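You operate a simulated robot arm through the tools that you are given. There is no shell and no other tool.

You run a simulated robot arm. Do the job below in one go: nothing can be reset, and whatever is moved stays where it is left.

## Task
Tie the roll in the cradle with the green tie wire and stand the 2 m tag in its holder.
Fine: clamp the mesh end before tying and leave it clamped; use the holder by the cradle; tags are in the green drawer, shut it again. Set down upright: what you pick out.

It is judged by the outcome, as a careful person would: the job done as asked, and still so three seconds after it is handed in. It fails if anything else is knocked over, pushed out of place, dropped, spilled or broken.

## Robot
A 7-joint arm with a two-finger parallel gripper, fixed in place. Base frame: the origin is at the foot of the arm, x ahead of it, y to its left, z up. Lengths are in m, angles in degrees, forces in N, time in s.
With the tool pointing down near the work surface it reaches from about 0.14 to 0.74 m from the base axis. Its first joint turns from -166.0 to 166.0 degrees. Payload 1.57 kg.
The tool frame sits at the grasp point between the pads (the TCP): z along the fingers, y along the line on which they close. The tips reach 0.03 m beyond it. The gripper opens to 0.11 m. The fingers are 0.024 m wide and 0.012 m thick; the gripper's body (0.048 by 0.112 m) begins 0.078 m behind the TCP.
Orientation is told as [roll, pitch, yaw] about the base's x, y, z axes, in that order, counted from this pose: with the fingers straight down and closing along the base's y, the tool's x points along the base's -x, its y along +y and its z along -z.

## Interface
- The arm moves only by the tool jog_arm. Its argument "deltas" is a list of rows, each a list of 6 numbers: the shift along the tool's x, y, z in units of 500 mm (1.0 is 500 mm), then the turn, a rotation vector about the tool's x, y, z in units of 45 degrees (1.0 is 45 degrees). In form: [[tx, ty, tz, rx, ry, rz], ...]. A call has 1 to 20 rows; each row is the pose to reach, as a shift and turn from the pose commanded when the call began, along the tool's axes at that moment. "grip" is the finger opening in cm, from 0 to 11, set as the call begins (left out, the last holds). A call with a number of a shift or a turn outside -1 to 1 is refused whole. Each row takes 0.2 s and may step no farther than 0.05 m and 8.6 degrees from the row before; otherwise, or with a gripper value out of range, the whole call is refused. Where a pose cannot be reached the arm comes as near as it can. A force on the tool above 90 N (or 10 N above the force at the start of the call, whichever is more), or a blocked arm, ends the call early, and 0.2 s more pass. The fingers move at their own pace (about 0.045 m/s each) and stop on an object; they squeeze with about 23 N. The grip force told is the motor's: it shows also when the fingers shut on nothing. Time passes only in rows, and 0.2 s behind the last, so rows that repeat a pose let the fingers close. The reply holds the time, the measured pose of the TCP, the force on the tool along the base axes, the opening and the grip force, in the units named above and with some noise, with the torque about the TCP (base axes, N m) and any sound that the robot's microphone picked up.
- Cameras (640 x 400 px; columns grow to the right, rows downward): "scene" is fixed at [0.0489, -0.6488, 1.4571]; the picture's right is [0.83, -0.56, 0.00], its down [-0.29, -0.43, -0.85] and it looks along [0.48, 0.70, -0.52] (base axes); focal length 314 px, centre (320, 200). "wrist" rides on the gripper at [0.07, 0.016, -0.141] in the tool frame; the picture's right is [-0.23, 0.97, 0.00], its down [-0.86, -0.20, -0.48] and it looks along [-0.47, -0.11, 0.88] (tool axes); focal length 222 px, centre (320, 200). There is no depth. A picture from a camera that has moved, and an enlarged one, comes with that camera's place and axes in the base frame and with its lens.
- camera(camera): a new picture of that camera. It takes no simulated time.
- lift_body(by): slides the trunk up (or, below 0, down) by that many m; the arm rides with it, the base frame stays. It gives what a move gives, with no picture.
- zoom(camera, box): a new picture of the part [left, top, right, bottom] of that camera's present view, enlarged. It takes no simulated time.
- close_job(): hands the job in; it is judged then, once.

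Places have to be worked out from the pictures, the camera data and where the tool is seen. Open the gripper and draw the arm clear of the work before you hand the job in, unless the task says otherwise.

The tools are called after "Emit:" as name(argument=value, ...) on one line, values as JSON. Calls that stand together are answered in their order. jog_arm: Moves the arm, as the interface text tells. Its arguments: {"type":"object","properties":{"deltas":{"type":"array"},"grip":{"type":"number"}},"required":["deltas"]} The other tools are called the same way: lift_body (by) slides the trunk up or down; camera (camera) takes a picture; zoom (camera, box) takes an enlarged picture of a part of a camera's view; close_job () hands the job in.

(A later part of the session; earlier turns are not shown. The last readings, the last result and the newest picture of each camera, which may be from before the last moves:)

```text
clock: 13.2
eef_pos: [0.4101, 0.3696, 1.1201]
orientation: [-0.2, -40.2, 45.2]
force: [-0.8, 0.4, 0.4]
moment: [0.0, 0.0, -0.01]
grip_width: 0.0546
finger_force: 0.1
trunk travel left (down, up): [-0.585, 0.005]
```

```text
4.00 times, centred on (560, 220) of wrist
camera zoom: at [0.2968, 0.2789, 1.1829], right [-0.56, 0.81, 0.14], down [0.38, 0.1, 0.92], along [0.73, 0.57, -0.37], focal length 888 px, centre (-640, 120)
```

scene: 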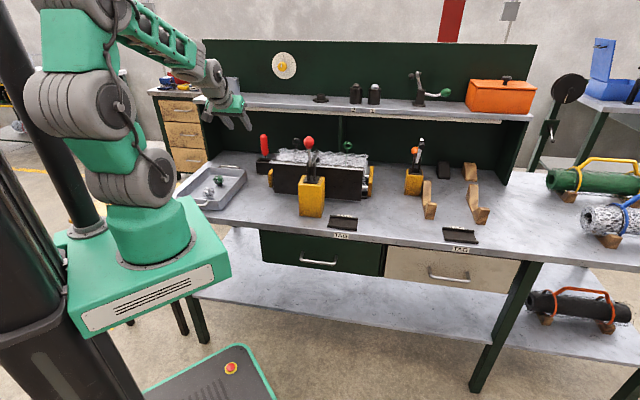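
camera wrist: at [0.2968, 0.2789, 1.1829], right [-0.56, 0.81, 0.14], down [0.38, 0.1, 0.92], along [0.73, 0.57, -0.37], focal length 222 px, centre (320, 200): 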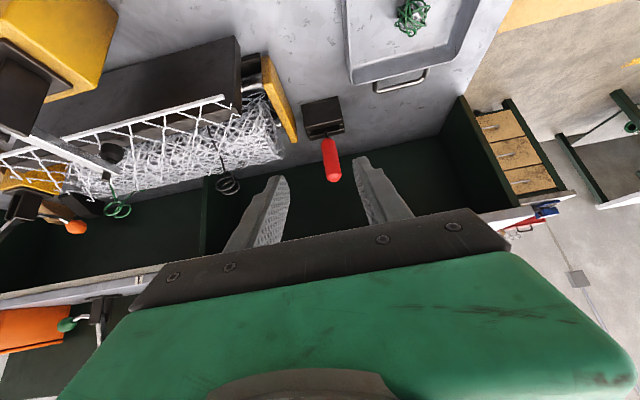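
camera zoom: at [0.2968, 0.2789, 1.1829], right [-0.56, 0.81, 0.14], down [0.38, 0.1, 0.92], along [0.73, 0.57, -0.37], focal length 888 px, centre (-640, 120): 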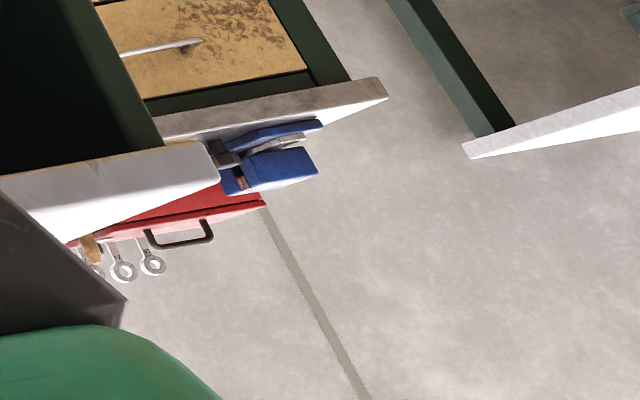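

The shelf's front face is at e2≈0.825 (e2 being distance along the bench normal from the base), z≈1.10–1.13, so it's behind the work. I'll approach the red handle from the front with the tool tilted 50°, fingers open to 7 cm, and stop short to check alignment.

Emit:
jog_arm(deltas=[[-0.003, 0.002, 0.08, 0, -0.05, 0], [-0.007, 0.004, 0.16, 0, -0.1, 0], [-0.01, 0.006, 0.24, 0, -0.15, 0], [-0.014, 0.007, 0.32, 0, -0.2, 0], [-0.0176, 0.007, 0.38, 0, -0.222, 0]], grip=7)

Emit:
camera(camera="wrist")

Emit:
zoom(camera="scene", box=[200, 90, 328, 170])

```text
clock: 14.4
eef_pos: [0.4991, 0.462, 0.9817]
orientation: [-0.3, -50.1, 45.2]
force: [0.3, -0.5, 1.2]
moment: [-0.03, 0.04, -0.02]
grip_width: 0.0701
finger_force: 0.1
trunk travel left (down, up): [-0.585, 0.005]
```

```text
taken
camera wrist: at [0.3786, 0.3655, 1.0176], right [-0.58, 0.79, 0.17], down [0.27, -0.01, 0.96], along [0.77, 0.61, -0.21], focal length 222 px, centre (320, 200)
```

wrist: 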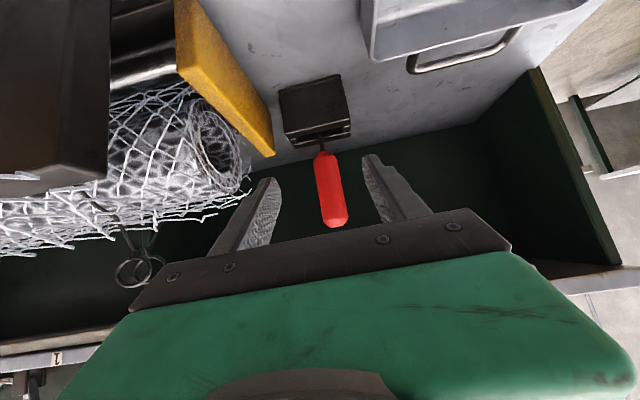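

```text
5.00 times, centred on (264, 130) of scene
camera zoom: at [0.0489, -0.6488, 1.4571], right [0.83, -0.56, 0.0], down [-0.29, -0.43, -0.85], along [0.48, 0.7, -0.52], focal length 1573 px, centre (600, 550)
```

zoom: 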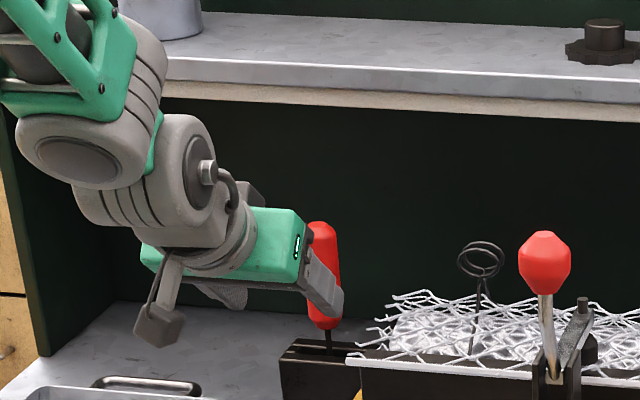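

The handle is centred, and the new wrist ray confirms it at (0.566, 0.531), mid z≈0.95. I'll slide the open fingers around it.

Emit:
jog_arm(deltas=[[-0.03, 0.001, 0.058, 0, 0, 0], [-0.06, 0.002, 0.116, 0, 0, 0], [-0.0904, 0.003, 0.1751, 0, 0, 0]])

Emit:
camera(camera="wrist")

Emit:
zoom(camera="scene", box=[200, 90, 328, 170])

```text
clock: 15.2
eef_pos: [0.5665, 0.5292, 0.9585]
orientation: [-0.3, -50.0, 45.1]
force: [-0.1, 0.2, 0.4]
moment: [0.03, 0.03, 0.0]
grip_width: 0.0699
finger_force: 0.1
trunk travel left (down, up): [-0.585, 0.005]
```

```text
taken
camera wrist: at [0.4467, 0.4341, 0.9958], right [-0.58, 0.79, 0.17], down [0.27, -0.01, 0.96], along [0.77, 0.61, -0.21], focal length 222 px, centre (320, 200)
```

wrist: 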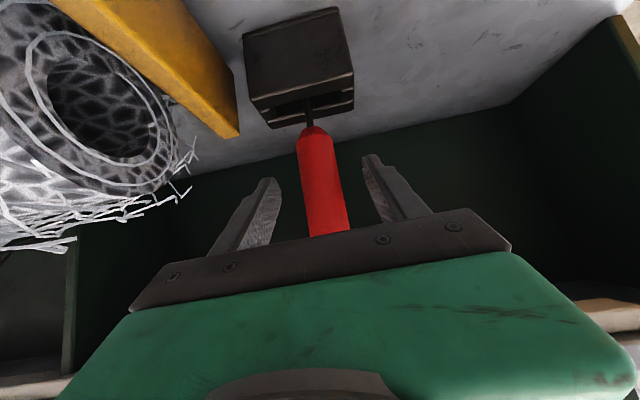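

```text
5.00 times, centred on (264, 130) of scene
camera zoom: at [0.0489, -0.6488, 1.4571], right [0.83, -0.56, 0.0], down [-0.29, -0.43, -0.85], along [0.48, 0.7, -0.52], focal length 1573 px, centre (600, 550)
```

zoom: 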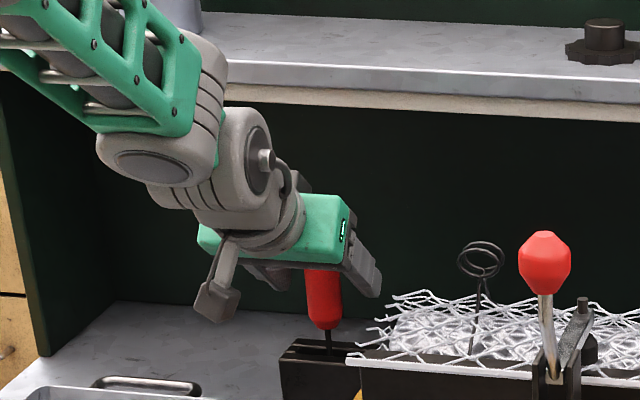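

The handle is between the pads at the TCP, so I'll close on it.

Emit:
jog_arm(deltas=[[0, 0, 0, 0, 0, 0], [0, 0, 0, 0, 0, 0], [0, 0, 0, 0, 0, 0], [0, 0, 0, 0, 0, 0]], grip=1)

Emit:
camera(camera="wrist")

```text
clock: 16.2
eef_pos: [0.5651, 0.5302, 0.9595]
orientation: [-0.3, -50.0, 45.1]
force: [0.2, -0.1, -0.3]
moment: [-0.09, 0.04, -0.03]
grip_width: 0.0267
finger_force: 22.9
trunk travel left (down, up): [-0.585, 0.005]
```

```text
taken
camera wrist: at [0.4463, 0.4338, 0.9963], right [-0.58, 0.79, 0.17], down [0.27, -0.01, 0.96], along [0.77, 0.61, -0.21], focal length 222 px, centre (320, 200)
```

wrist: 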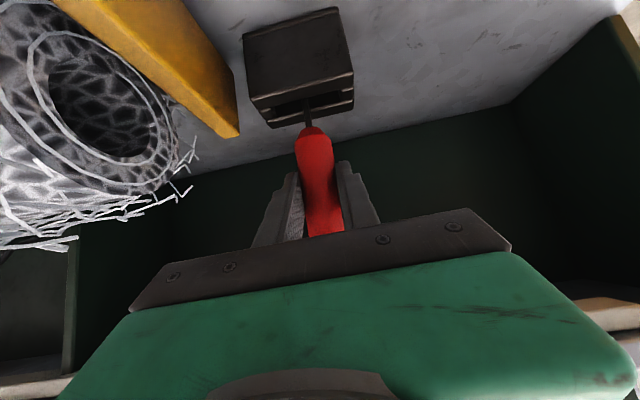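

I have a firm grip on the handle at a width of 0.027 m. I'll lift straight up 3 cm first and check the forces and how it comes out of the slot.

Emit:
jog_arm(deltas=[[-0.015, 0, -0.0129, 0, 0, 0], [-0.031, 0, -0.0257, 0, 0, 0], [-0.046, 0, -0.0386, 0, 0, 0]])

Emit:
camera(camera="wrist")

Emit:
zoom(camera="scene", box=[232, 110, 328, 170])

```text
clock: 17.0
eef_pos: [0.567, 0.5299, 0.9898]
orientation: [-0.3, -49.9, 45.1]
force: [-0.7, 0.6, -1.1]
moment: [0.07, 0.08, 0.05]
grip_width: 0.026
finger_force: 23.0
trunk travel left (down, up): [-0.585, 0.005]
```

```text
taken
camera wrist: at [0.4463, 0.4337, 1.0258], right [-0.58, 0.79, 0.17], down [0.27, -0.01, 0.96], along [0.77, 0.61, -0.21], focal length 222 px, centre (320, 200)
```

wrist: 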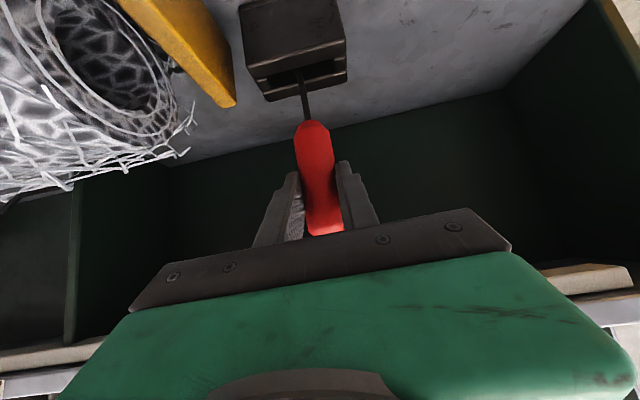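

```text
6.67 times, centred on (280, 140) of scene
camera zoom: at [0.0489, -0.6488, 1.4571], right [0.83, -0.56, 0.0], down [-0.29, -0.43, -0.85], along [0.48, 0.7, -0.52], focal length 2097 px, centre (587, 600)
```

zoom: 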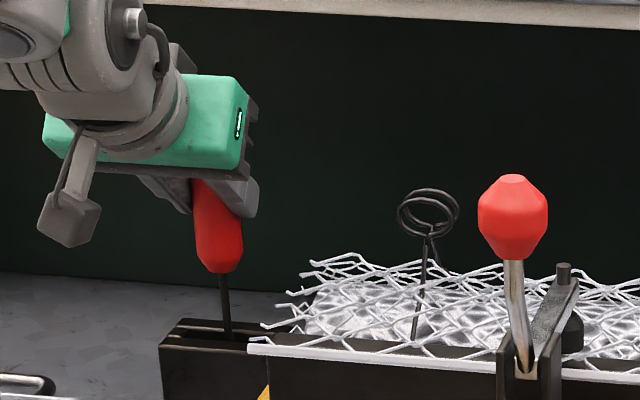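

The tool comes out freely with no side load. I'll lift another 4 cm to bring the tip clear.

Emit:
jog_arm(deltas=[[-0.031, 0, -0.0257, 0, 0, 0], [-0.061, 0, -0.0514, 0, 0, 0]])

Emit:
zoom(camera="wrist", box=[240, 20, 400, 240])

Emit:
zoom(camera="scene", box=[232, 110, 328, 170])

```text
clock: 17.6
eef_pos: [0.5664, 0.5288, 1.0283]
orientation: [-0.4, -49.8, 44.9]
force: [0.5, 0.0, -1.2]
moment: [-0.01, -0.02, -0.02]
grip_width: 0.0262
finger_force: 23.0
trunk travel left (down, up): [-0.585, 0.005]
```

```text
1.82 times, centred on (320, 130) of wrist
camera zoom: at [0.4462, 0.4336, 1.0657], right [-0.58, 0.79, 0.17], down [0.27, -0.01, 0.96], along [0.77, 0.61, -0.21], focal length 404 px, centre (320, 327)
```

zoom: 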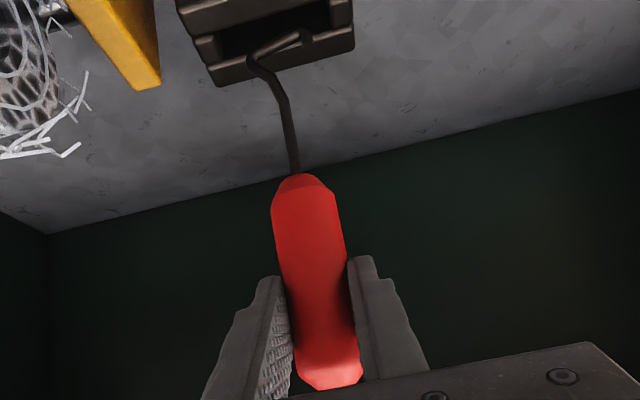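

```text
6.67 times, centred on (280, 140) of scene
camera zoom: at [0.0489, -0.6488, 1.4571], right [0.83, -0.56, 0.0], down [-0.29, -0.43, -0.85], along [0.48, 0.7, -0.52], focal length 2097 px, centre (587, 600)
```

zoom: 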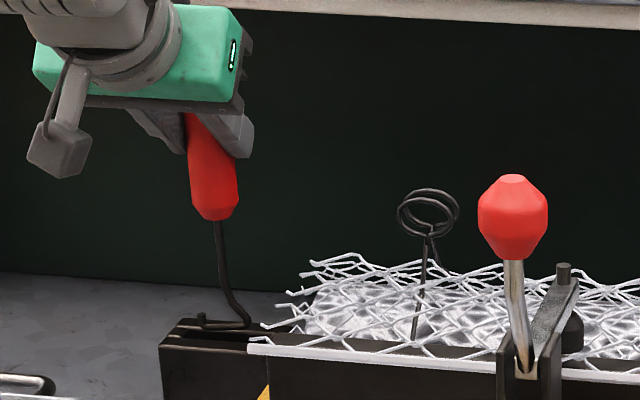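

The tool is a wire hook. Its shaft runs down with a bend at the foot, and the tip points left. The hook bottom is about 0.13 m below the TCP. I'll study the hook and the green rings in tight zooms before choosing how to engage them.

Emit:
zoom(camera="scene", box=[336, 136, 360, 151])

Emit:
zoom(camera="scene", box=[254, 145, 278, 160])

Emit:
zoom(camera="wrist", box=[280, 20, 344, 60])

Emit:
camera(camera="wrist")

```text
16.00 times, centred on (348, 144) of scene
camera zoom: at [0.0489, -0.6488, 1.4571], right [0.83, -0.56, 0.0], down [-0.29, -0.43, -0.85], along [0.48, 0.7, -0.52], focal length 5032 px, centre (-128, 1104)
```

zoom: 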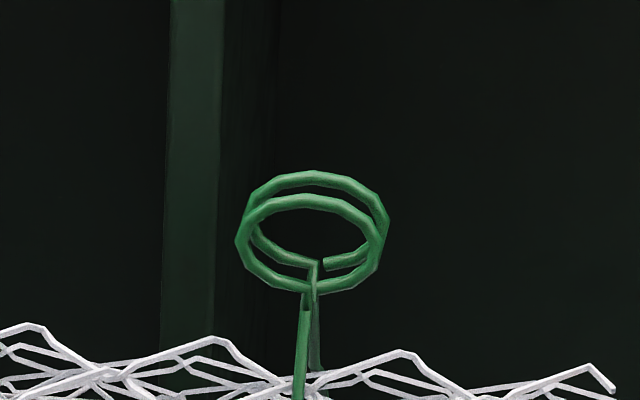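

```text
16.00 times, centred on (266, 152) of scene
camera zoom: at [0.0489, -0.6488, 1.4571], right [0.83, -0.56, 0.0], down [-0.29, -0.43, -0.85], along [0.48, 0.7, -0.52], focal length 5032 px, centre (1184, 960)
```

zoom: 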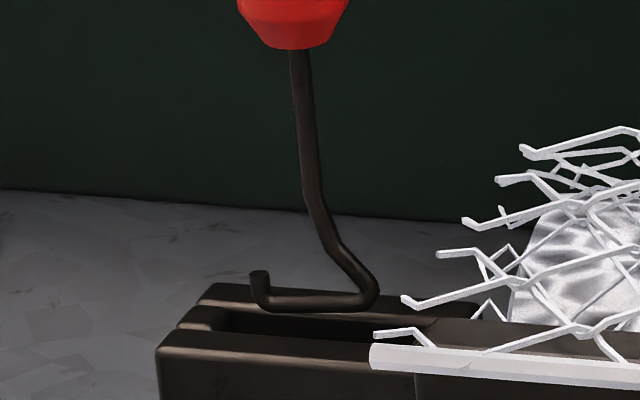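

```text
10.00 times, centred on (312, 40) of wrist
camera zoom: at [0.4462, 0.4336, 1.0657], right [-0.58, 0.79, 0.17], down [0.27, -0.01, 0.96], along [0.77, 0.61, -0.21], focal length 2221 px, centre (400, 1800)
```

zoom: 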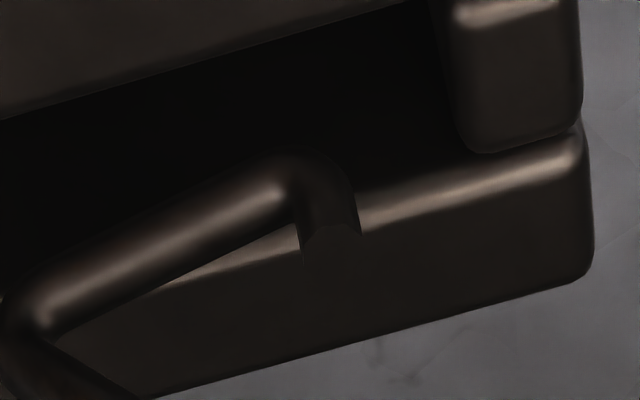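

```text
taken
camera wrist: at [0.4462, 0.4336, 1.0657], right [-0.58, 0.79, 0.17], down [0.27, -0.01, 0.96], along [0.77, 0.61, -0.21], focal length 222 px, centre (320, 200)
```

wrist: 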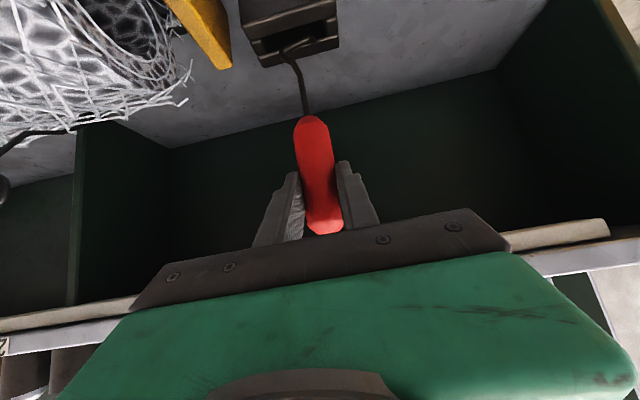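

The hook's tip is about 1.2 cm left of the shaft axis, with an upturned end, and its elbow is about 1.9 cm to the right. I need a close view of the rings to plan the engagement. I'll carry the tool up, back, and high across to the right of the rings, keeping the hook above the clamp ball.

Emit:
jog_arm(deltas=[[-0.046, 0, -0.0386, 0, 0, 0], [-0.0487, 0, -0.135, 0, 0, 0], [-0.0514, 0, -0.2312, 0, 0, 0], [-0.0541, 0, -0.3275, 0, 0, 0], [-0.0569, 0, -0.4238, 0, 0, 0], [-0.0596, 0, -0.5202, 0, 0, 0], [-0.0623, 0, -0.6164, 0, 0, 0], [-0.062, 0, -0.71, 0, 0, 0], [-0.062, -0.087, -0.71, 0, 0, 0], [-0.062, -0.174, -0.71, 0, 0, 0], [-0.062, -0.261, -0.71, 0, 0, 0], [-0.062, -0.348, -0.71, 0, 0, 0], [-0.062, -0.435, -0.71, 0, 0, 0], [-0.062, -0.522, -0.71, 0, 0, 0], [-0.062, -0.609, -0.71, 0, 0, 0], [-0.062, -0.696, -0.71, 0, 0, 0], [-0.062, -0.783, -0.71, 0, 0, 0], [-0.062, -0.868, -0.71, 0, 0, 0]])

Emit:
camera(camera="wrist")

Emit:
camera(camera="scene")

```text
clock: 21.4
eef_pos: [0.6943, 0.0435, 1.282]
orientation: [-0.1, -49.9, 45.0]
force: [0.0, 0.3, -0.6]
moment: [0.01, 0.04, 0.03]
grip_width: 0.0283
finger_force: 22.8
trunk travel left (down, up): [-0.585, 0.005]
```

```text
taken
camera wrist: at [0.5746, -0.0518, 1.3183], right [-0.58, 0.79, 0.17], down [0.27, -0.01, 0.96], along [0.77, 0.61, -0.21], focal length 222 px, centre (320, 200)
```

wrist: 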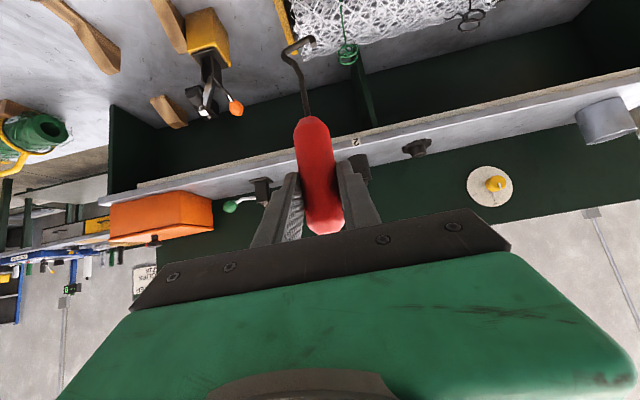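

```text
taken
```

scene: 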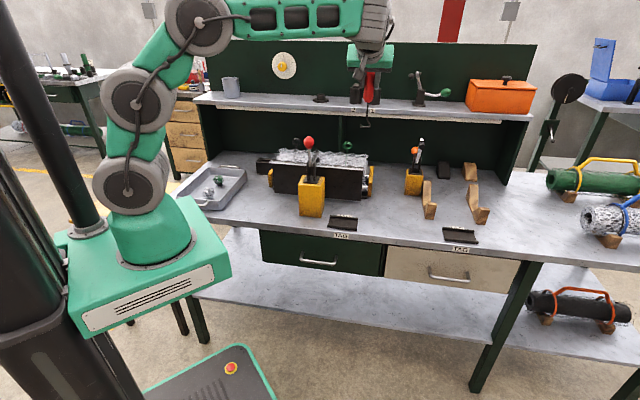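

The tool held well through the transit. I'll zoom in on the rings and hook from here.

Emit:
zoom(camera="wrist", box=[320, 20, 384, 70])

Emit:
zoom(camera="wrist", box=[260, 20, 380, 130])

Emit:
zoom(camera="scene", box=[330, 80, 394, 160])

Emit:
zoom(camera="wrist", box=[440, 0, 504, 40])

```text
8.00 times, centred on (352, 45) of wrist
camera zoom: at [0.5746, -0.0518, 1.3183], right [-0.58, 0.79, 0.17], down [0.27, -0.01, 0.96], along [0.77, 0.61, -0.21], focal length 1777 px, centre (64, 1440)
```

zoom: 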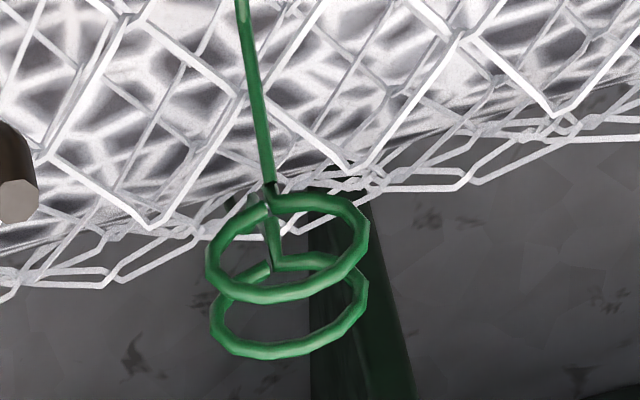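

```text
3.64 times, centred on (320, 75) of wrist
camera zoom: at [0.5746, -0.0518, 1.3183], right [-0.58, 0.79, 0.17], down [0.27, -0.01, 0.96], along [0.77, 0.61, -0.21], focal length 808 px, centre (320, 654)
```

zoom: 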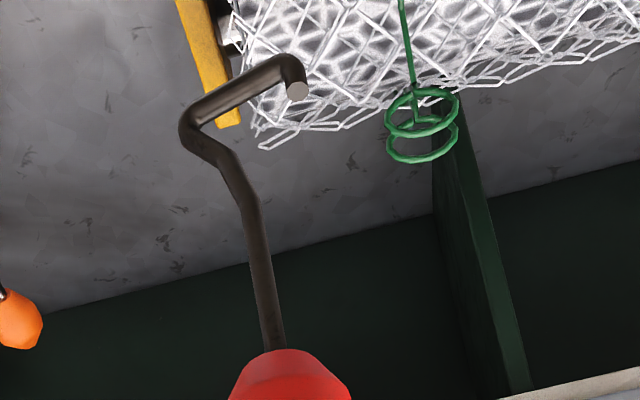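

```text
5.00 times, centred on (362, 120) of scene
camera zoom: at [0.0489, -0.6488, 1.4571], right [0.83, -0.56, 0.0], down [-0.29, -0.43, -0.85], along [0.48, 0.7, -0.52], focal length 1573 px, centre (110, 600)
```

zoom: 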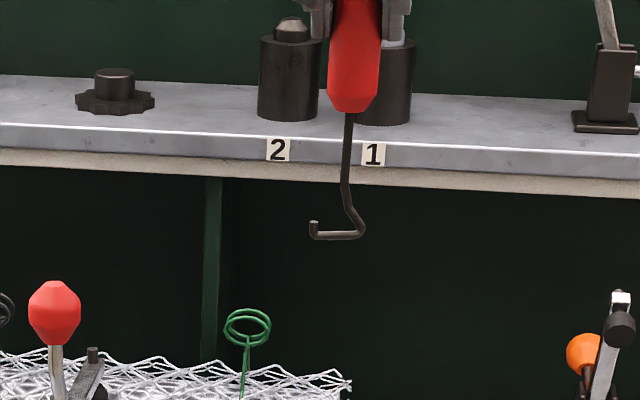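

```text
10.00 times, centred on (472, 20) of wrist
camera zoom: at [0.5746, -0.0518, 1.3183], right [-0.58, 0.79, 0.17], down [0.27, -0.01, 0.96], along [0.77, 0.61, -0.21], focal length 2221 px, centre (-1200, 2000)
```

zoom: 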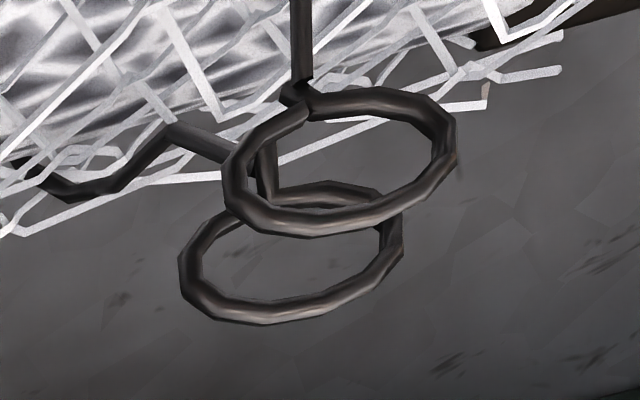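

The rings are two upright circles about 3 cm across, spaced about 1.5 cm apart along the bench normal. The hook's foot must thread both along that normal and then be spun about its shaft. That spin needs the gripper nearly in line with the shaft. I'll put the tool back in its stand along the same path and regrip it from above with little tilt.

Emit:
jog_arm(deltas=[[0, 0.085, 0, 0, 0, 0], [0, 0.172, 0, 0, 0, 0], [0, 0.259, 0, 0, 0, 0], [0, 0.346, 0, 0, 0, 0], [0, 0.433, 0, 0, 0, 0], [0, 0.52, 0, 0, 0, 0], [0, 0.607, 0, 0, 0, 0], [0, 0.694, 0, 0, 0, 0], [0, 0.781, 0, 0, 0, 0], [0, 0.868, 0, 0, 0, 0], [0, 0.868, 0.0936, 0, 0, 0], [0.0024, 0.868, 0.1898, 0, 0, 0], [0.0051, 0.868, 0.2862, 0, 0, 0], [0.0079, 0.868, 0.3825, 0, 0, 0], [0.0106, 0.868, 0.4788, 0, 0, 0], [0.0133, 0.868, 0.575, 0, 0, 0], [0.016, 0.868, 0.6714, 0, 0, 0]])

Emit:
zoom(camera="wrist", box=[240, 20, 400, 240])

Emit:
zoom(camera="scene", box=[232, 110, 328, 170])

```text
clock: 25.0
eef_pos: [0.5675, 0.5318, 1.0578]
orientation: [-0.3, -49.9, 45.0]
force: [-0.6, 0.7, -0.8]
moment: [-0.05, -0.01, 0.02]
grip_width: 0.028
finger_force: 23.4
trunk travel left (down, up): [-0.585, 0.005]
```

```text
1.82 times, centred on (320, 130) of wrist
camera zoom: at [0.4474, 0.4359, 1.0951], right [-0.58, 0.79, 0.17], down [0.27, -0.01, 0.96], along [0.77, 0.61, -0.21], focal length 404 px, centre (320, 327)
```

zoom: 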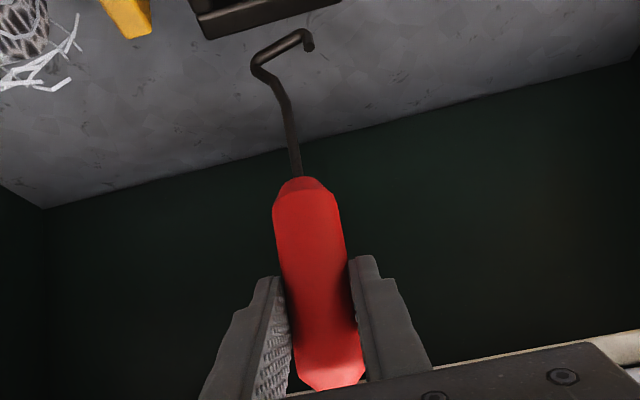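

```text
6.67 times, centred on (280, 140) of scene
camera zoom: at [0.0489, -0.6488, 1.4571], right [0.83, -0.56, 0.0], down [-0.29, -0.43, -0.85], along [0.48, 0.7, -0.52], focal length 2097 px, centre (587, 600)
```

zoom: 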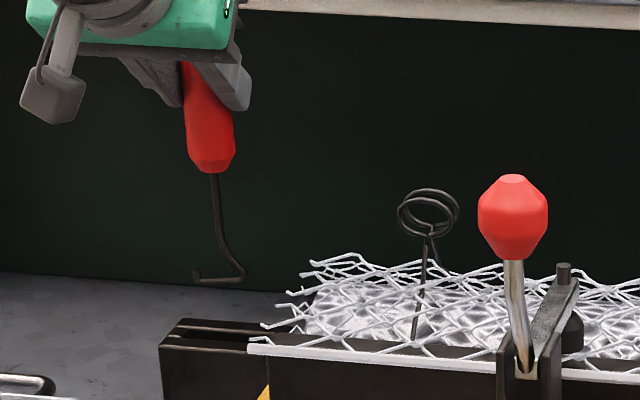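

The tool sits in the hand almost exactly as it did when I lifted it. I'll lower it straight toward the slot in two stages.

Emit:
jog_arm(deltas=[[0.025, 0, 0.017, 0, 0, 0], [0.048, 0, 0.0363, 0, 0, 0]])

Emit:
zoom(camera="wrist", box=[240, 20, 400, 240])

Emit:
zoom(camera="scene", box=[246, 140, 294, 170])

Emit:
zoom(camera="wrist", box=[270, 10, 366, 70])

```text
clock: 25.6
eef_pos: [0.5653, 0.5299, 1.0284]
orientation: [-0.3, -50.0, 45.1]
force: [-0.2, 0.9, 0.0]
moment: [-0.03, 0.04, 0.01]
grip_width: 0.0281
finger_force: 22.5
trunk travel left (down, up): [-0.585, 0.005]
```

```text
1.82 times, centred on (320, 130) of wrist
camera zoom: at [0.4457, 0.4342, 1.0654], right [-0.58, 0.79, 0.17], down [0.27, -0.01, 0.96], along [0.77, 0.61, -0.21], focal length 404 px, centre (320, 327)
```

zoom: 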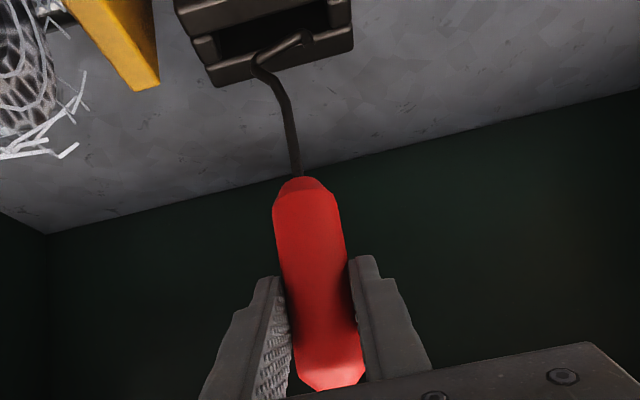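

```text
13.33 times, centred on (270, 155) of scene
camera zoom: at [0.0489, -0.6488, 1.4571], right [0.83, -0.56, 0.0], down [-0.29, -0.43, -0.85], along [0.48, 0.7, -0.52], focal length 4194 px, centre (987, 800)
```

zoom: 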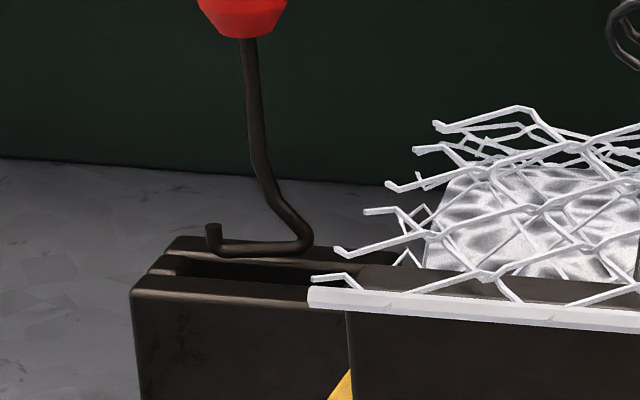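

```text
6.67 times, centred on (318, 40) of wrist
camera zoom: at [0.4457, 0.4342, 1.0654], right [-0.58, 0.79, 0.17], down [0.27, -0.01, 0.96], along [0.77, 0.61, -0.21], focal length 1481 px, centre (333, 1267)
```

zoom: 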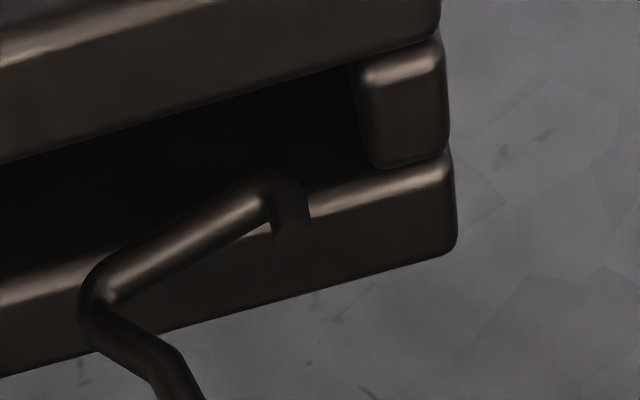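

The hook lines up with the slot as it did when it came out. I'll lower it in small steps and watch the force.

Emit:
jog_arm(deltas=[[0.0153, 0, 0.0129, 0, 0, 0], [0.0306, 0, 0.0257, 0, 0, 0], [0.046, 0, 0.0386, 0, 0, 0]])

Emit:
zoom(camera="wrist", box=[270, 30, 366, 130])

Emit:
zoom(camera="scene", box=[246, 140, 294, 170])

```text
clock: 26.4
eef_pos: [0.5649, 0.5278, 0.9974]
orientation: [-0.3, -50.0, 45.1]
force: [1.1, 1.0, 5.4]
moment: [0.22, -0.24, 0.01]
grip_width: 0.0283
finger_force: 16.8
trunk travel left (down, up): [-0.585, 0.005]
```

```text
4.00 times, centred on (318, 80) of wrist
camera zoom: at [0.4447, 0.4325, 1.0341], right [-0.58, 0.79, 0.17], down [0.27, -0.01, 0.96], along [0.77, 0.61, -0.21], focal length 888 px, centre (328, 680)
```

zoom: 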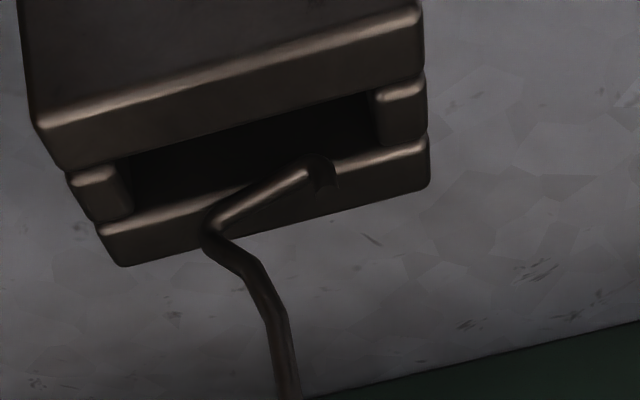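

```text
13.33 times, centred on (270, 155) of scene
camera zoom: at [0.0489, -0.6488, 1.4571], right [0.83, -0.56, 0.0], down [-0.29, -0.43, -0.85], along [0.48, 0.7, -0.52], focal length 4194 px, centre (987, 800)
```

zoom: 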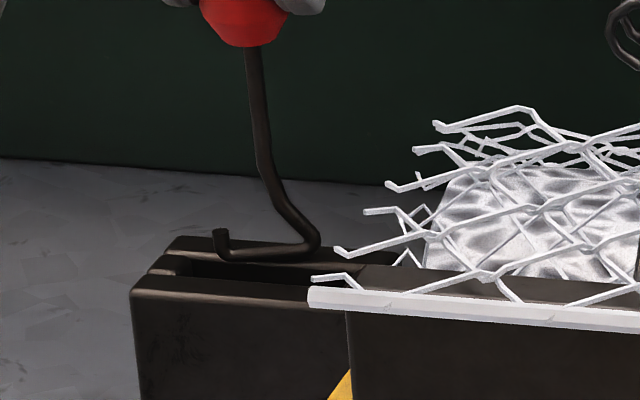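

The hook's elbow has touched the back rail (only 5 N). The tool pivoted slightly in the grip, so the hook sits about 1.4 cm too far back. I'll raise it, shift 1.4 cm toward the robot, and look again.

Emit:
jog_arm(deltas=[[-0.02, 0, -0.016, 0, 0, 0], [-0.0345, 0, -0.0289, 0, 0, 0], [-0.0158, 0, -0.0511, 0, 0, 0], [-0.0158, 0, -0.0511, 0, 0, 0]])

Emit:
zoom(camera="wrist", box=[270, 30, 366, 130])

Emit:
zoom(camera="scene", box=[246, 130, 310, 170])

```text
clock: 27.4
eef_pos: [0.5562, 0.5181, 1.0211]
orientation: [-0.3, -50.0, 45.1]
force: [-0.5, 0.2, -0.2]
moment: [-0.02, 0.05, -0.02]
grip_width: 0.028
finger_force: 23.0
trunk travel left (down, up): [-0.585, 0.005]
```

```text
4.00 times, centred on (318, 80) of wrist
camera zoom: at [0.4349, 0.423, 1.0577], right [-0.58, 0.79, 0.17], down [0.27, -0.01, 0.96], along [0.77, 0.61, -0.21], focal length 888 px, centre (328, 680)
```

zoom: 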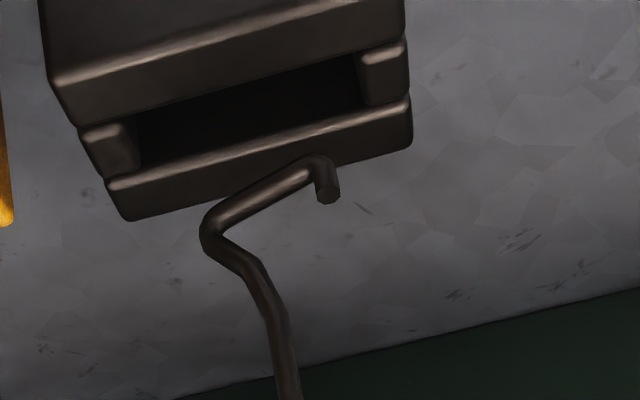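

```text
10.00 times, centred on (278, 150) of scene
camera zoom: at [0.0489, -0.6488, 1.4571], right [0.83, -0.56, 0.0], down [-0.29, -0.43, -0.85], along [0.48, 0.7, -0.52], focal length 3145 px, centre (740, 700)
```

zoom: 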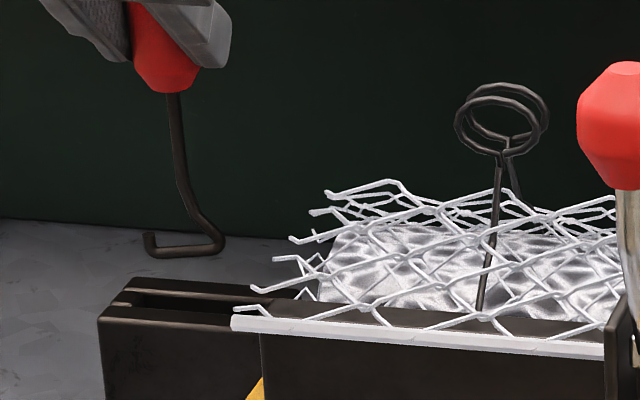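

Triangulating gives the slot at e2≈0.777–0.7915, only 14 mm wide, with its top at z≈0.882. The hook foot has yawed about 27° in the hand, so it wouldn't fit. I'll turn the gripper −27° about the vertical and centre the hook over the slot.

Emit:
jog_arm(deltas=[[-0.0045, 0.002, 0.0053, 0.115, 0, 0.0965], [-0.009, 0.004, 0.0107, 0.23, 0, 0.193], [-0.0134, 0.006, 0.016, 0.345, 0, 0.2895], [-0.0179, 0.008, 0.0213, 0.46, 0, 0.386]])

Emit:
camera(camera="wrist")

Emit:
zoom(camera="scene", box=[246, 130, 310, 170])

Emit:
zoom(camera="wrist", box=[256, 20, 384, 100])

```text
clock: 28.4
eef_pos: [0.5623, 0.5318, 1.0209]
orientation: [-0.2, -50.1, 17.9]
force: [0.1, 0.5, -0.3]
moment: [-0.03, -0.02, -0.06]
grip_width: 0.028
finger_force: 22.7
trunk travel left (down, up): [-0.585, 0.005]
```

```text
taken
camera wrist: at [0.4111, 0.5012, 1.0576], right [-0.16, 0.97, 0.17], down [0.23, -0.13, 0.96], along [0.96, 0.19, -0.21], focal length 222 px, centre (320, 200)
```

wrist: 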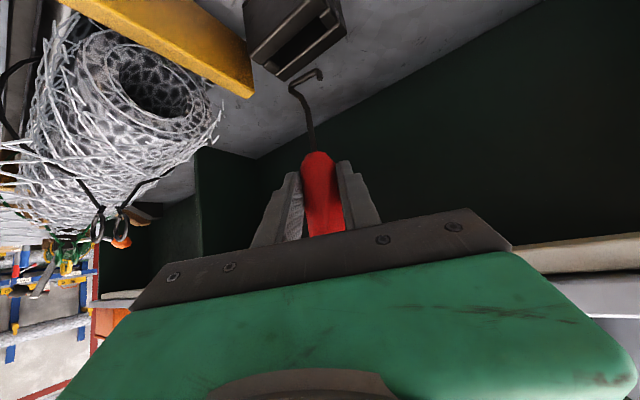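

```text
10.00 times, centred on (278, 150) of scene
camera zoom: at [0.0489, -0.6488, 1.4571], right [0.83, -0.56, 0.0], down [-0.29, -0.43, -0.85], along [0.48, 0.7, -0.52], focal length 3145 px, centre (740, 700)
```

zoom: 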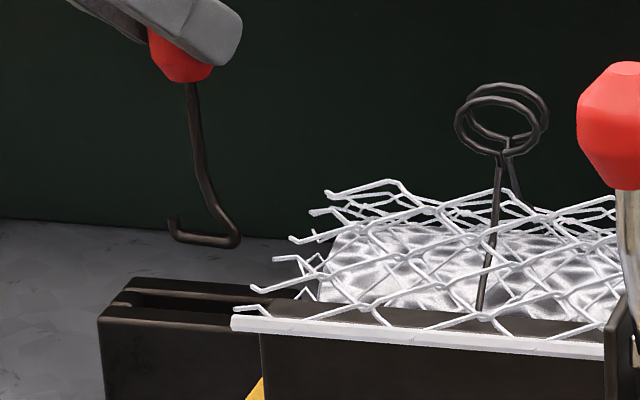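

```text
5.00 times, centred on (320, 60) of wrist
camera zoom: at [0.4111, 0.5012, 1.0576], right [-0.16, 0.97, 0.17], down [0.23, -0.13, 0.96], along [0.96, 0.19, -0.21], focal length 1111 px, centre (320, 900)
```

zoom: 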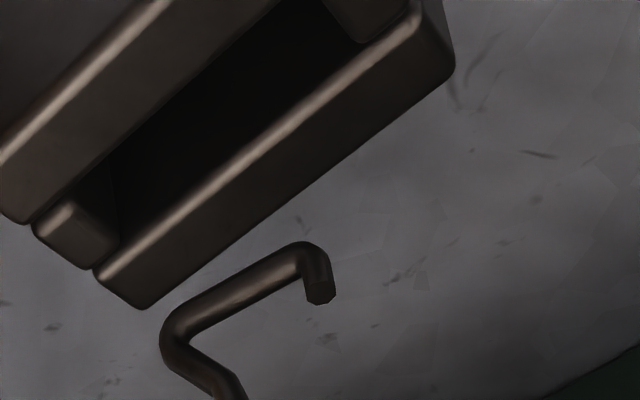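

The hook foot now lies along the slot, within about 2 mm of centre. I'll nudge it 2 mm toward the robot and lower it into the slot.

Emit:
jog_arm(deltas=[[0.0032, 0.001, -0.0038, 0, 0, 0], [0.0185, 0.001, 0.009, 0, 0, 0], [0.0338, 0.001, 0.0219, 0, 0, 0], [0.0491, 0.001, 0.0348, 0, 0, 0], [0.0644, 0.001, 0.0476, 0, 0, 0]])

Emit:
zoom(camera="wrist", box=[256, 20, 384, 100])

Emit:
zoom(camera="scene", box=[246, 130, 310, 170])

```text
clock: 29.6
eef_pos: [0.5613, 0.5328, 0.9856]
orientation: [0.3, -50.5, 17.6]
force: [2.4, 2.2, 16.1]
moment: [0.62, -0.35, 0.02]
grip_width: 0.0286
finger_force: 23.3
trunk travel left (down, up): [-0.585, 0.005]
```

```text
5.00 times, centred on (320, 60) of wrist
camera zoom: at [0.4093, 0.5014, 1.0212], right [-0.16, 0.97, 0.18], down [0.23, -0.14, 0.96], along [0.96, 0.2, -0.2], focal length 1111 px, centre (320, 900)
```

zoom: 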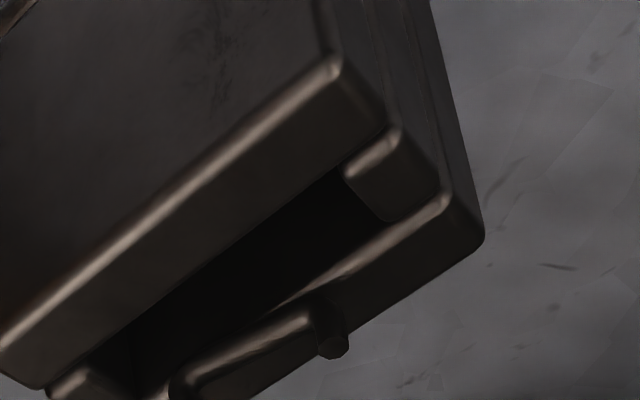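

```text
10.00 times, centred on (278, 150) of scene
camera zoom: at [0.0489, -0.6488, 1.4571], right [0.83, -0.56, 0.0], down [-0.29, -0.43, -0.85], along [0.48, 0.7, -0.52], focal length 3145 px, centre (740, 700)
```

zoom: 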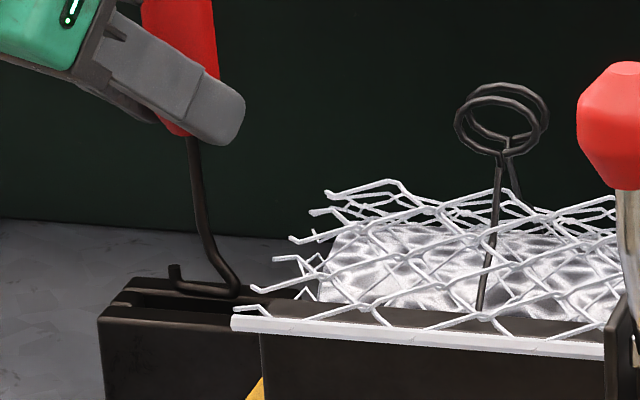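

The hook caught the back rail again at 16 N. This view puts the slot centre at e2≈0.782, with the hook pushed out to 0.79. I'll raise it, shift 6 mm toward the robot, and re-measure before lowering.

Emit:
jog_arm(deltas=[[-0.0306, 0, -0.0257, 0, 0, 0], [-0.0613, 0, -0.0514, 0, 0, 0], [-0.0545, -0.0054, -0.0595, 0, 0, 0], [-0.0545, -0.0054, -0.0595, 0, 0, 0]])

Emit:
zoom(camera="wrist", box=[256, 20, 384, 100])

Emit:
zoom(camera="scene", box=[246, 130, 310, 170])

```text
clock: 30.6
eef_pos: [0.5556, 0.5264, 1.0198]
orientation: [-0.3, -50.0, 18.1]
force: [-0.4, -0.1, -0.7]
moment: [-0.04, 0.04, 0.02]
grip_width: 0.028
finger_force: 22.8
trunk travel left (down, up): [-0.585, 0.005]
```

```text
5.00 times, centred on (320, 60) of wrist
camera zoom: at [0.4044, 0.4959, 1.0571], right [-0.16, 0.97, 0.17], down [0.23, -0.13, 0.96], along [0.96, 0.19, -0.21], focal length 1111 px, centre (320, 900)
```

zoom: 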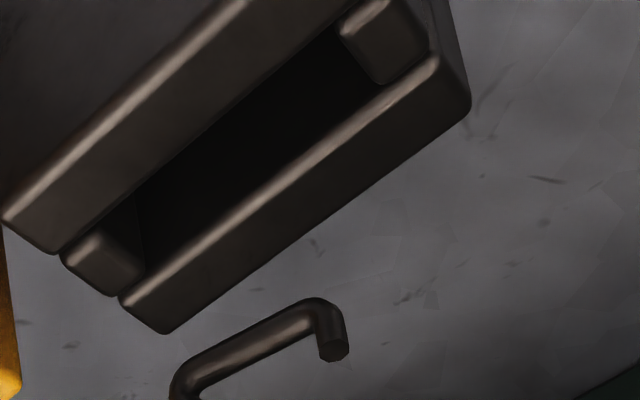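

```text
10.00 times, centred on (278, 150) of scene
camera zoom: at [0.0489, -0.6488, 1.4571], right [0.83, -0.56, 0.0], down [-0.29, -0.43, -0.85], along [0.48, 0.7, -0.52], focal length 3145 px, centre (740, 700)
```

zoom: 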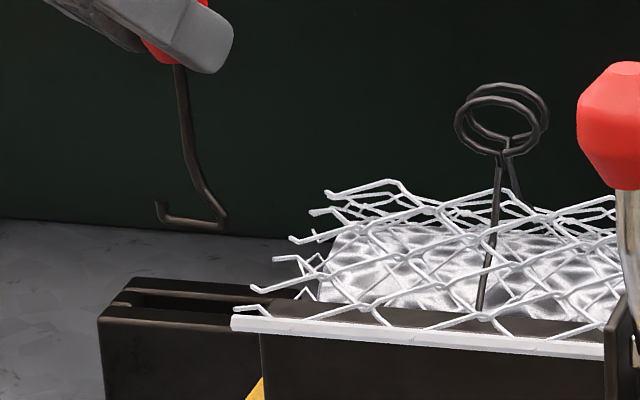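

The rail top is at z≈0.887, judging by the contact heights, which puts the slot centre at e2≈0.779. The hook foot is now at 0.778 and parallel to the slot, so I'll lower it.

Emit:
jog_arm(deltas=[[0.0153, 0, 0.0129, 0, 0, 0], [0.0306, 0, 0.0257, 0, 0, 0], [0.046, 0, 0.0386, 0, 0, 0], [0.0613, 0, 0.0514, 0, 0, 0], [0.0766, 0, 0.0643, 0, 0, 0]])

Emit:
zoom(camera="wrist", box=[256, 20, 384, 100])

Emit:
zoom(camera="scene", box=[246, 130, 310, 170])

```text
clock: 31.8
eef_pos: [0.5558, 0.5267, 0.9706]
orientation: [-0.1, -50.1, 18.1]
force: [-0.2, -0.2, -1.5]
moment: [-0.01, -0.01, -0.02]
grip_width: 0.0276
finger_force: 23.3
trunk travel left (down, up): [-0.585, 0.005]
```

```text
5.00 times, centred on (320, 60) of wrist
camera zoom: at [0.4047, 0.4963, 1.0073], right [-0.16, 0.97, 0.17], down [0.23, -0.13, 0.96], along [0.96, 0.2, -0.21], focal length 1111 px, centre (320, 900)
```

zoom: 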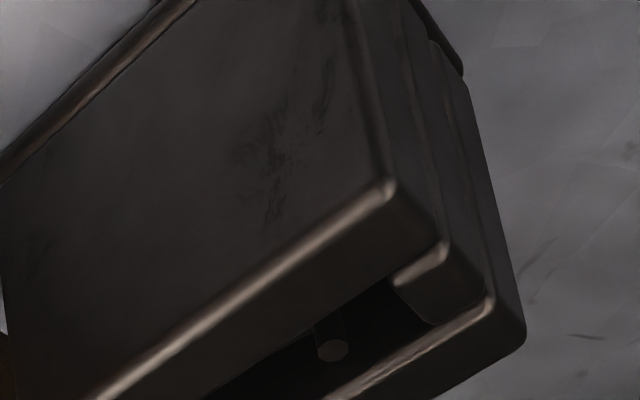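

```text
10.00 times, centred on (278, 150) of scene
camera zoom: at [0.0489, -0.6488, 1.4571], right [0.83, -0.56, 0.0], down [-0.29, -0.43, -0.85], along [0.48, 0.7, -0.52], focal length 3145 px, centre (740, 700)
```

zoom: 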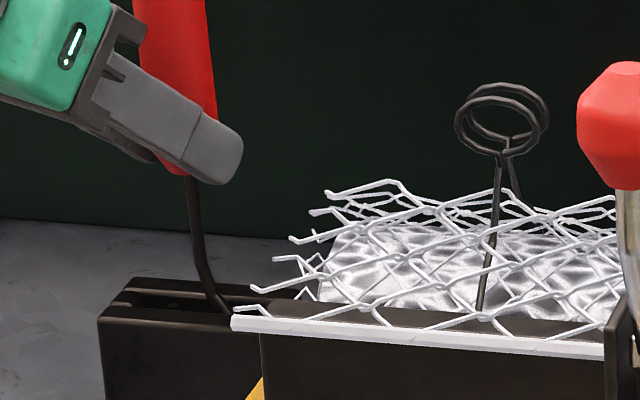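

The hook has entered the slot with no force on it. I'll lower the rest of the way in small steps.

Emit:
jog_arm(deltas=[[0.0153, 0, 0.0129, 0, 0, 0], [0.0306, 0, 0.0257, 0, 0, 0], [0.0459, 0, 0.0386, 0, 0, 0]])

Emit:
camera(camera="wrist")

Emit:
zoom(camera="scene", box=[230, 120, 310, 170])

```text
clock: 32.6
eef_pos: [0.556, 0.5276, 0.9413]
orientation: [-0.3, -50.1, 18.0]
force: [0.0, 0.9, -0.4]
moment: [0.04, 0.01, 0.03]
grip_width: 0.028
finger_force: 22.9
trunk travel left (down, up): [-0.585, 0.005]
```

```text
taken
camera wrist: at [0.4048, 0.4962, 0.9776], right [-0.16, 0.97, 0.17], down [0.23, -0.13, 0.96], along [0.96, 0.2, -0.21], focal length 222 px, centre (320, 200)
```

wrist: 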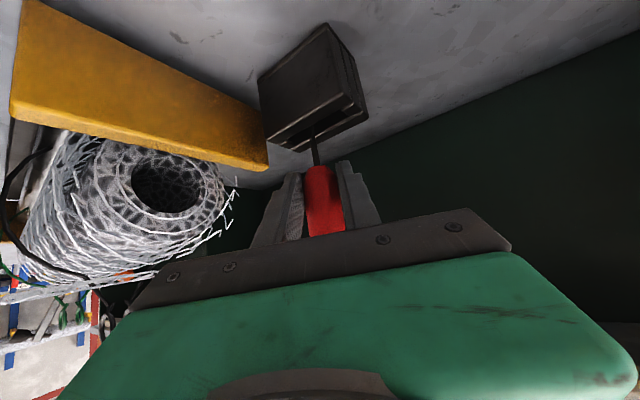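

```text
8.00 times, centred on (270, 145) of scene
camera zoom: at [0.0489, -0.6488, 1.4571], right [0.83, -0.56, 0.0], down [-0.29, -0.43, -0.85], along [0.48, 0.7, -0.52], focal length 2516 px, centre (720, 640)
```

zoom: 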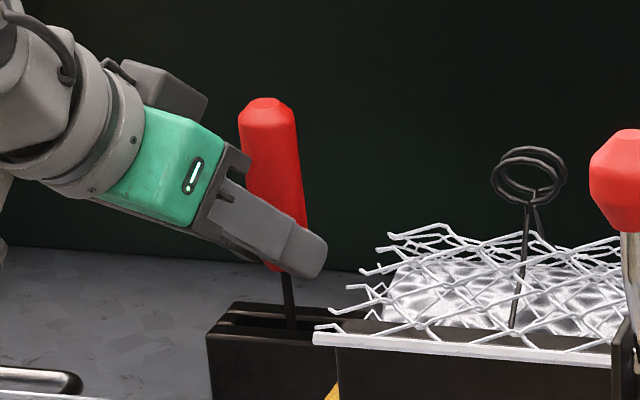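

The tool is nearly seated. I'll lower 1 cm more and then open the fingers.

Emit:
jog_arm(deltas=[[0.0077, 0, 0.0065, 0, 0, 0], [0.0161, 0, 0.0135, 0, 0, 0]])

Emit:
jog_arm(deltas=[[0, 0, 0, 0, 0, 0], [0, 0, 0, 0, 0, 0], [0, 0, 0, 0, 0, 0]], grip=7)

Emit:
zoom(camera="scene", box=[230, 120, 310, 170])

Emit:
camera(camera="wrist")

```text
clock: 33.2
eef_pos: [0.5556, 0.5282, 0.929]
orientation: [-0.3, -50.1, 18.1]
force: [0.2, 0.3, -1.3]
moment: [0.06, -0.01, 0.03]
grip_width: 0.0282
finger_force: 22.6
trunk travel left (down, up): [-0.585, 0.005]
```

```text
clock: 34.0
eef_pos: [0.5554, 0.5272, 0.9312]
orientation: [-0.2, -50.2, 18.1]
force: [1.0, -0.8, 0.9]
moment: [0.01, 0.01, 0.0]
grip_width: 0.0698
finger_force: 0.1
trunk travel left (down, up): [-0.585, 0.005]
```

```text
8.00 times, centred on (270, 145) of scene
camera zoom: at [0.0489, -0.6488, 1.4571], right [0.83, -0.56, 0.0], down [-0.29, -0.43, -0.85], along [0.48, 0.7, -0.52], focal length 2516 px, centre (720, 640)
```

zoom: 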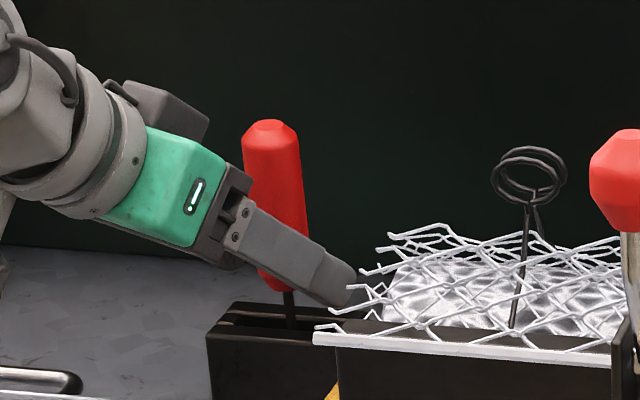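

```text
taken
camera wrist: at [0.4045, 0.4963, 0.9671], right [-0.16, 0.97, 0.17], down [0.23, -0.13, 0.96], along [0.96, 0.19, -0.21], focal length 222 px, centre (320, 200)
```

wrist: 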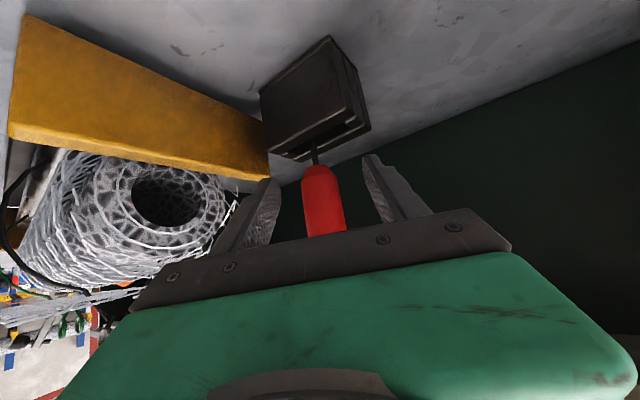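

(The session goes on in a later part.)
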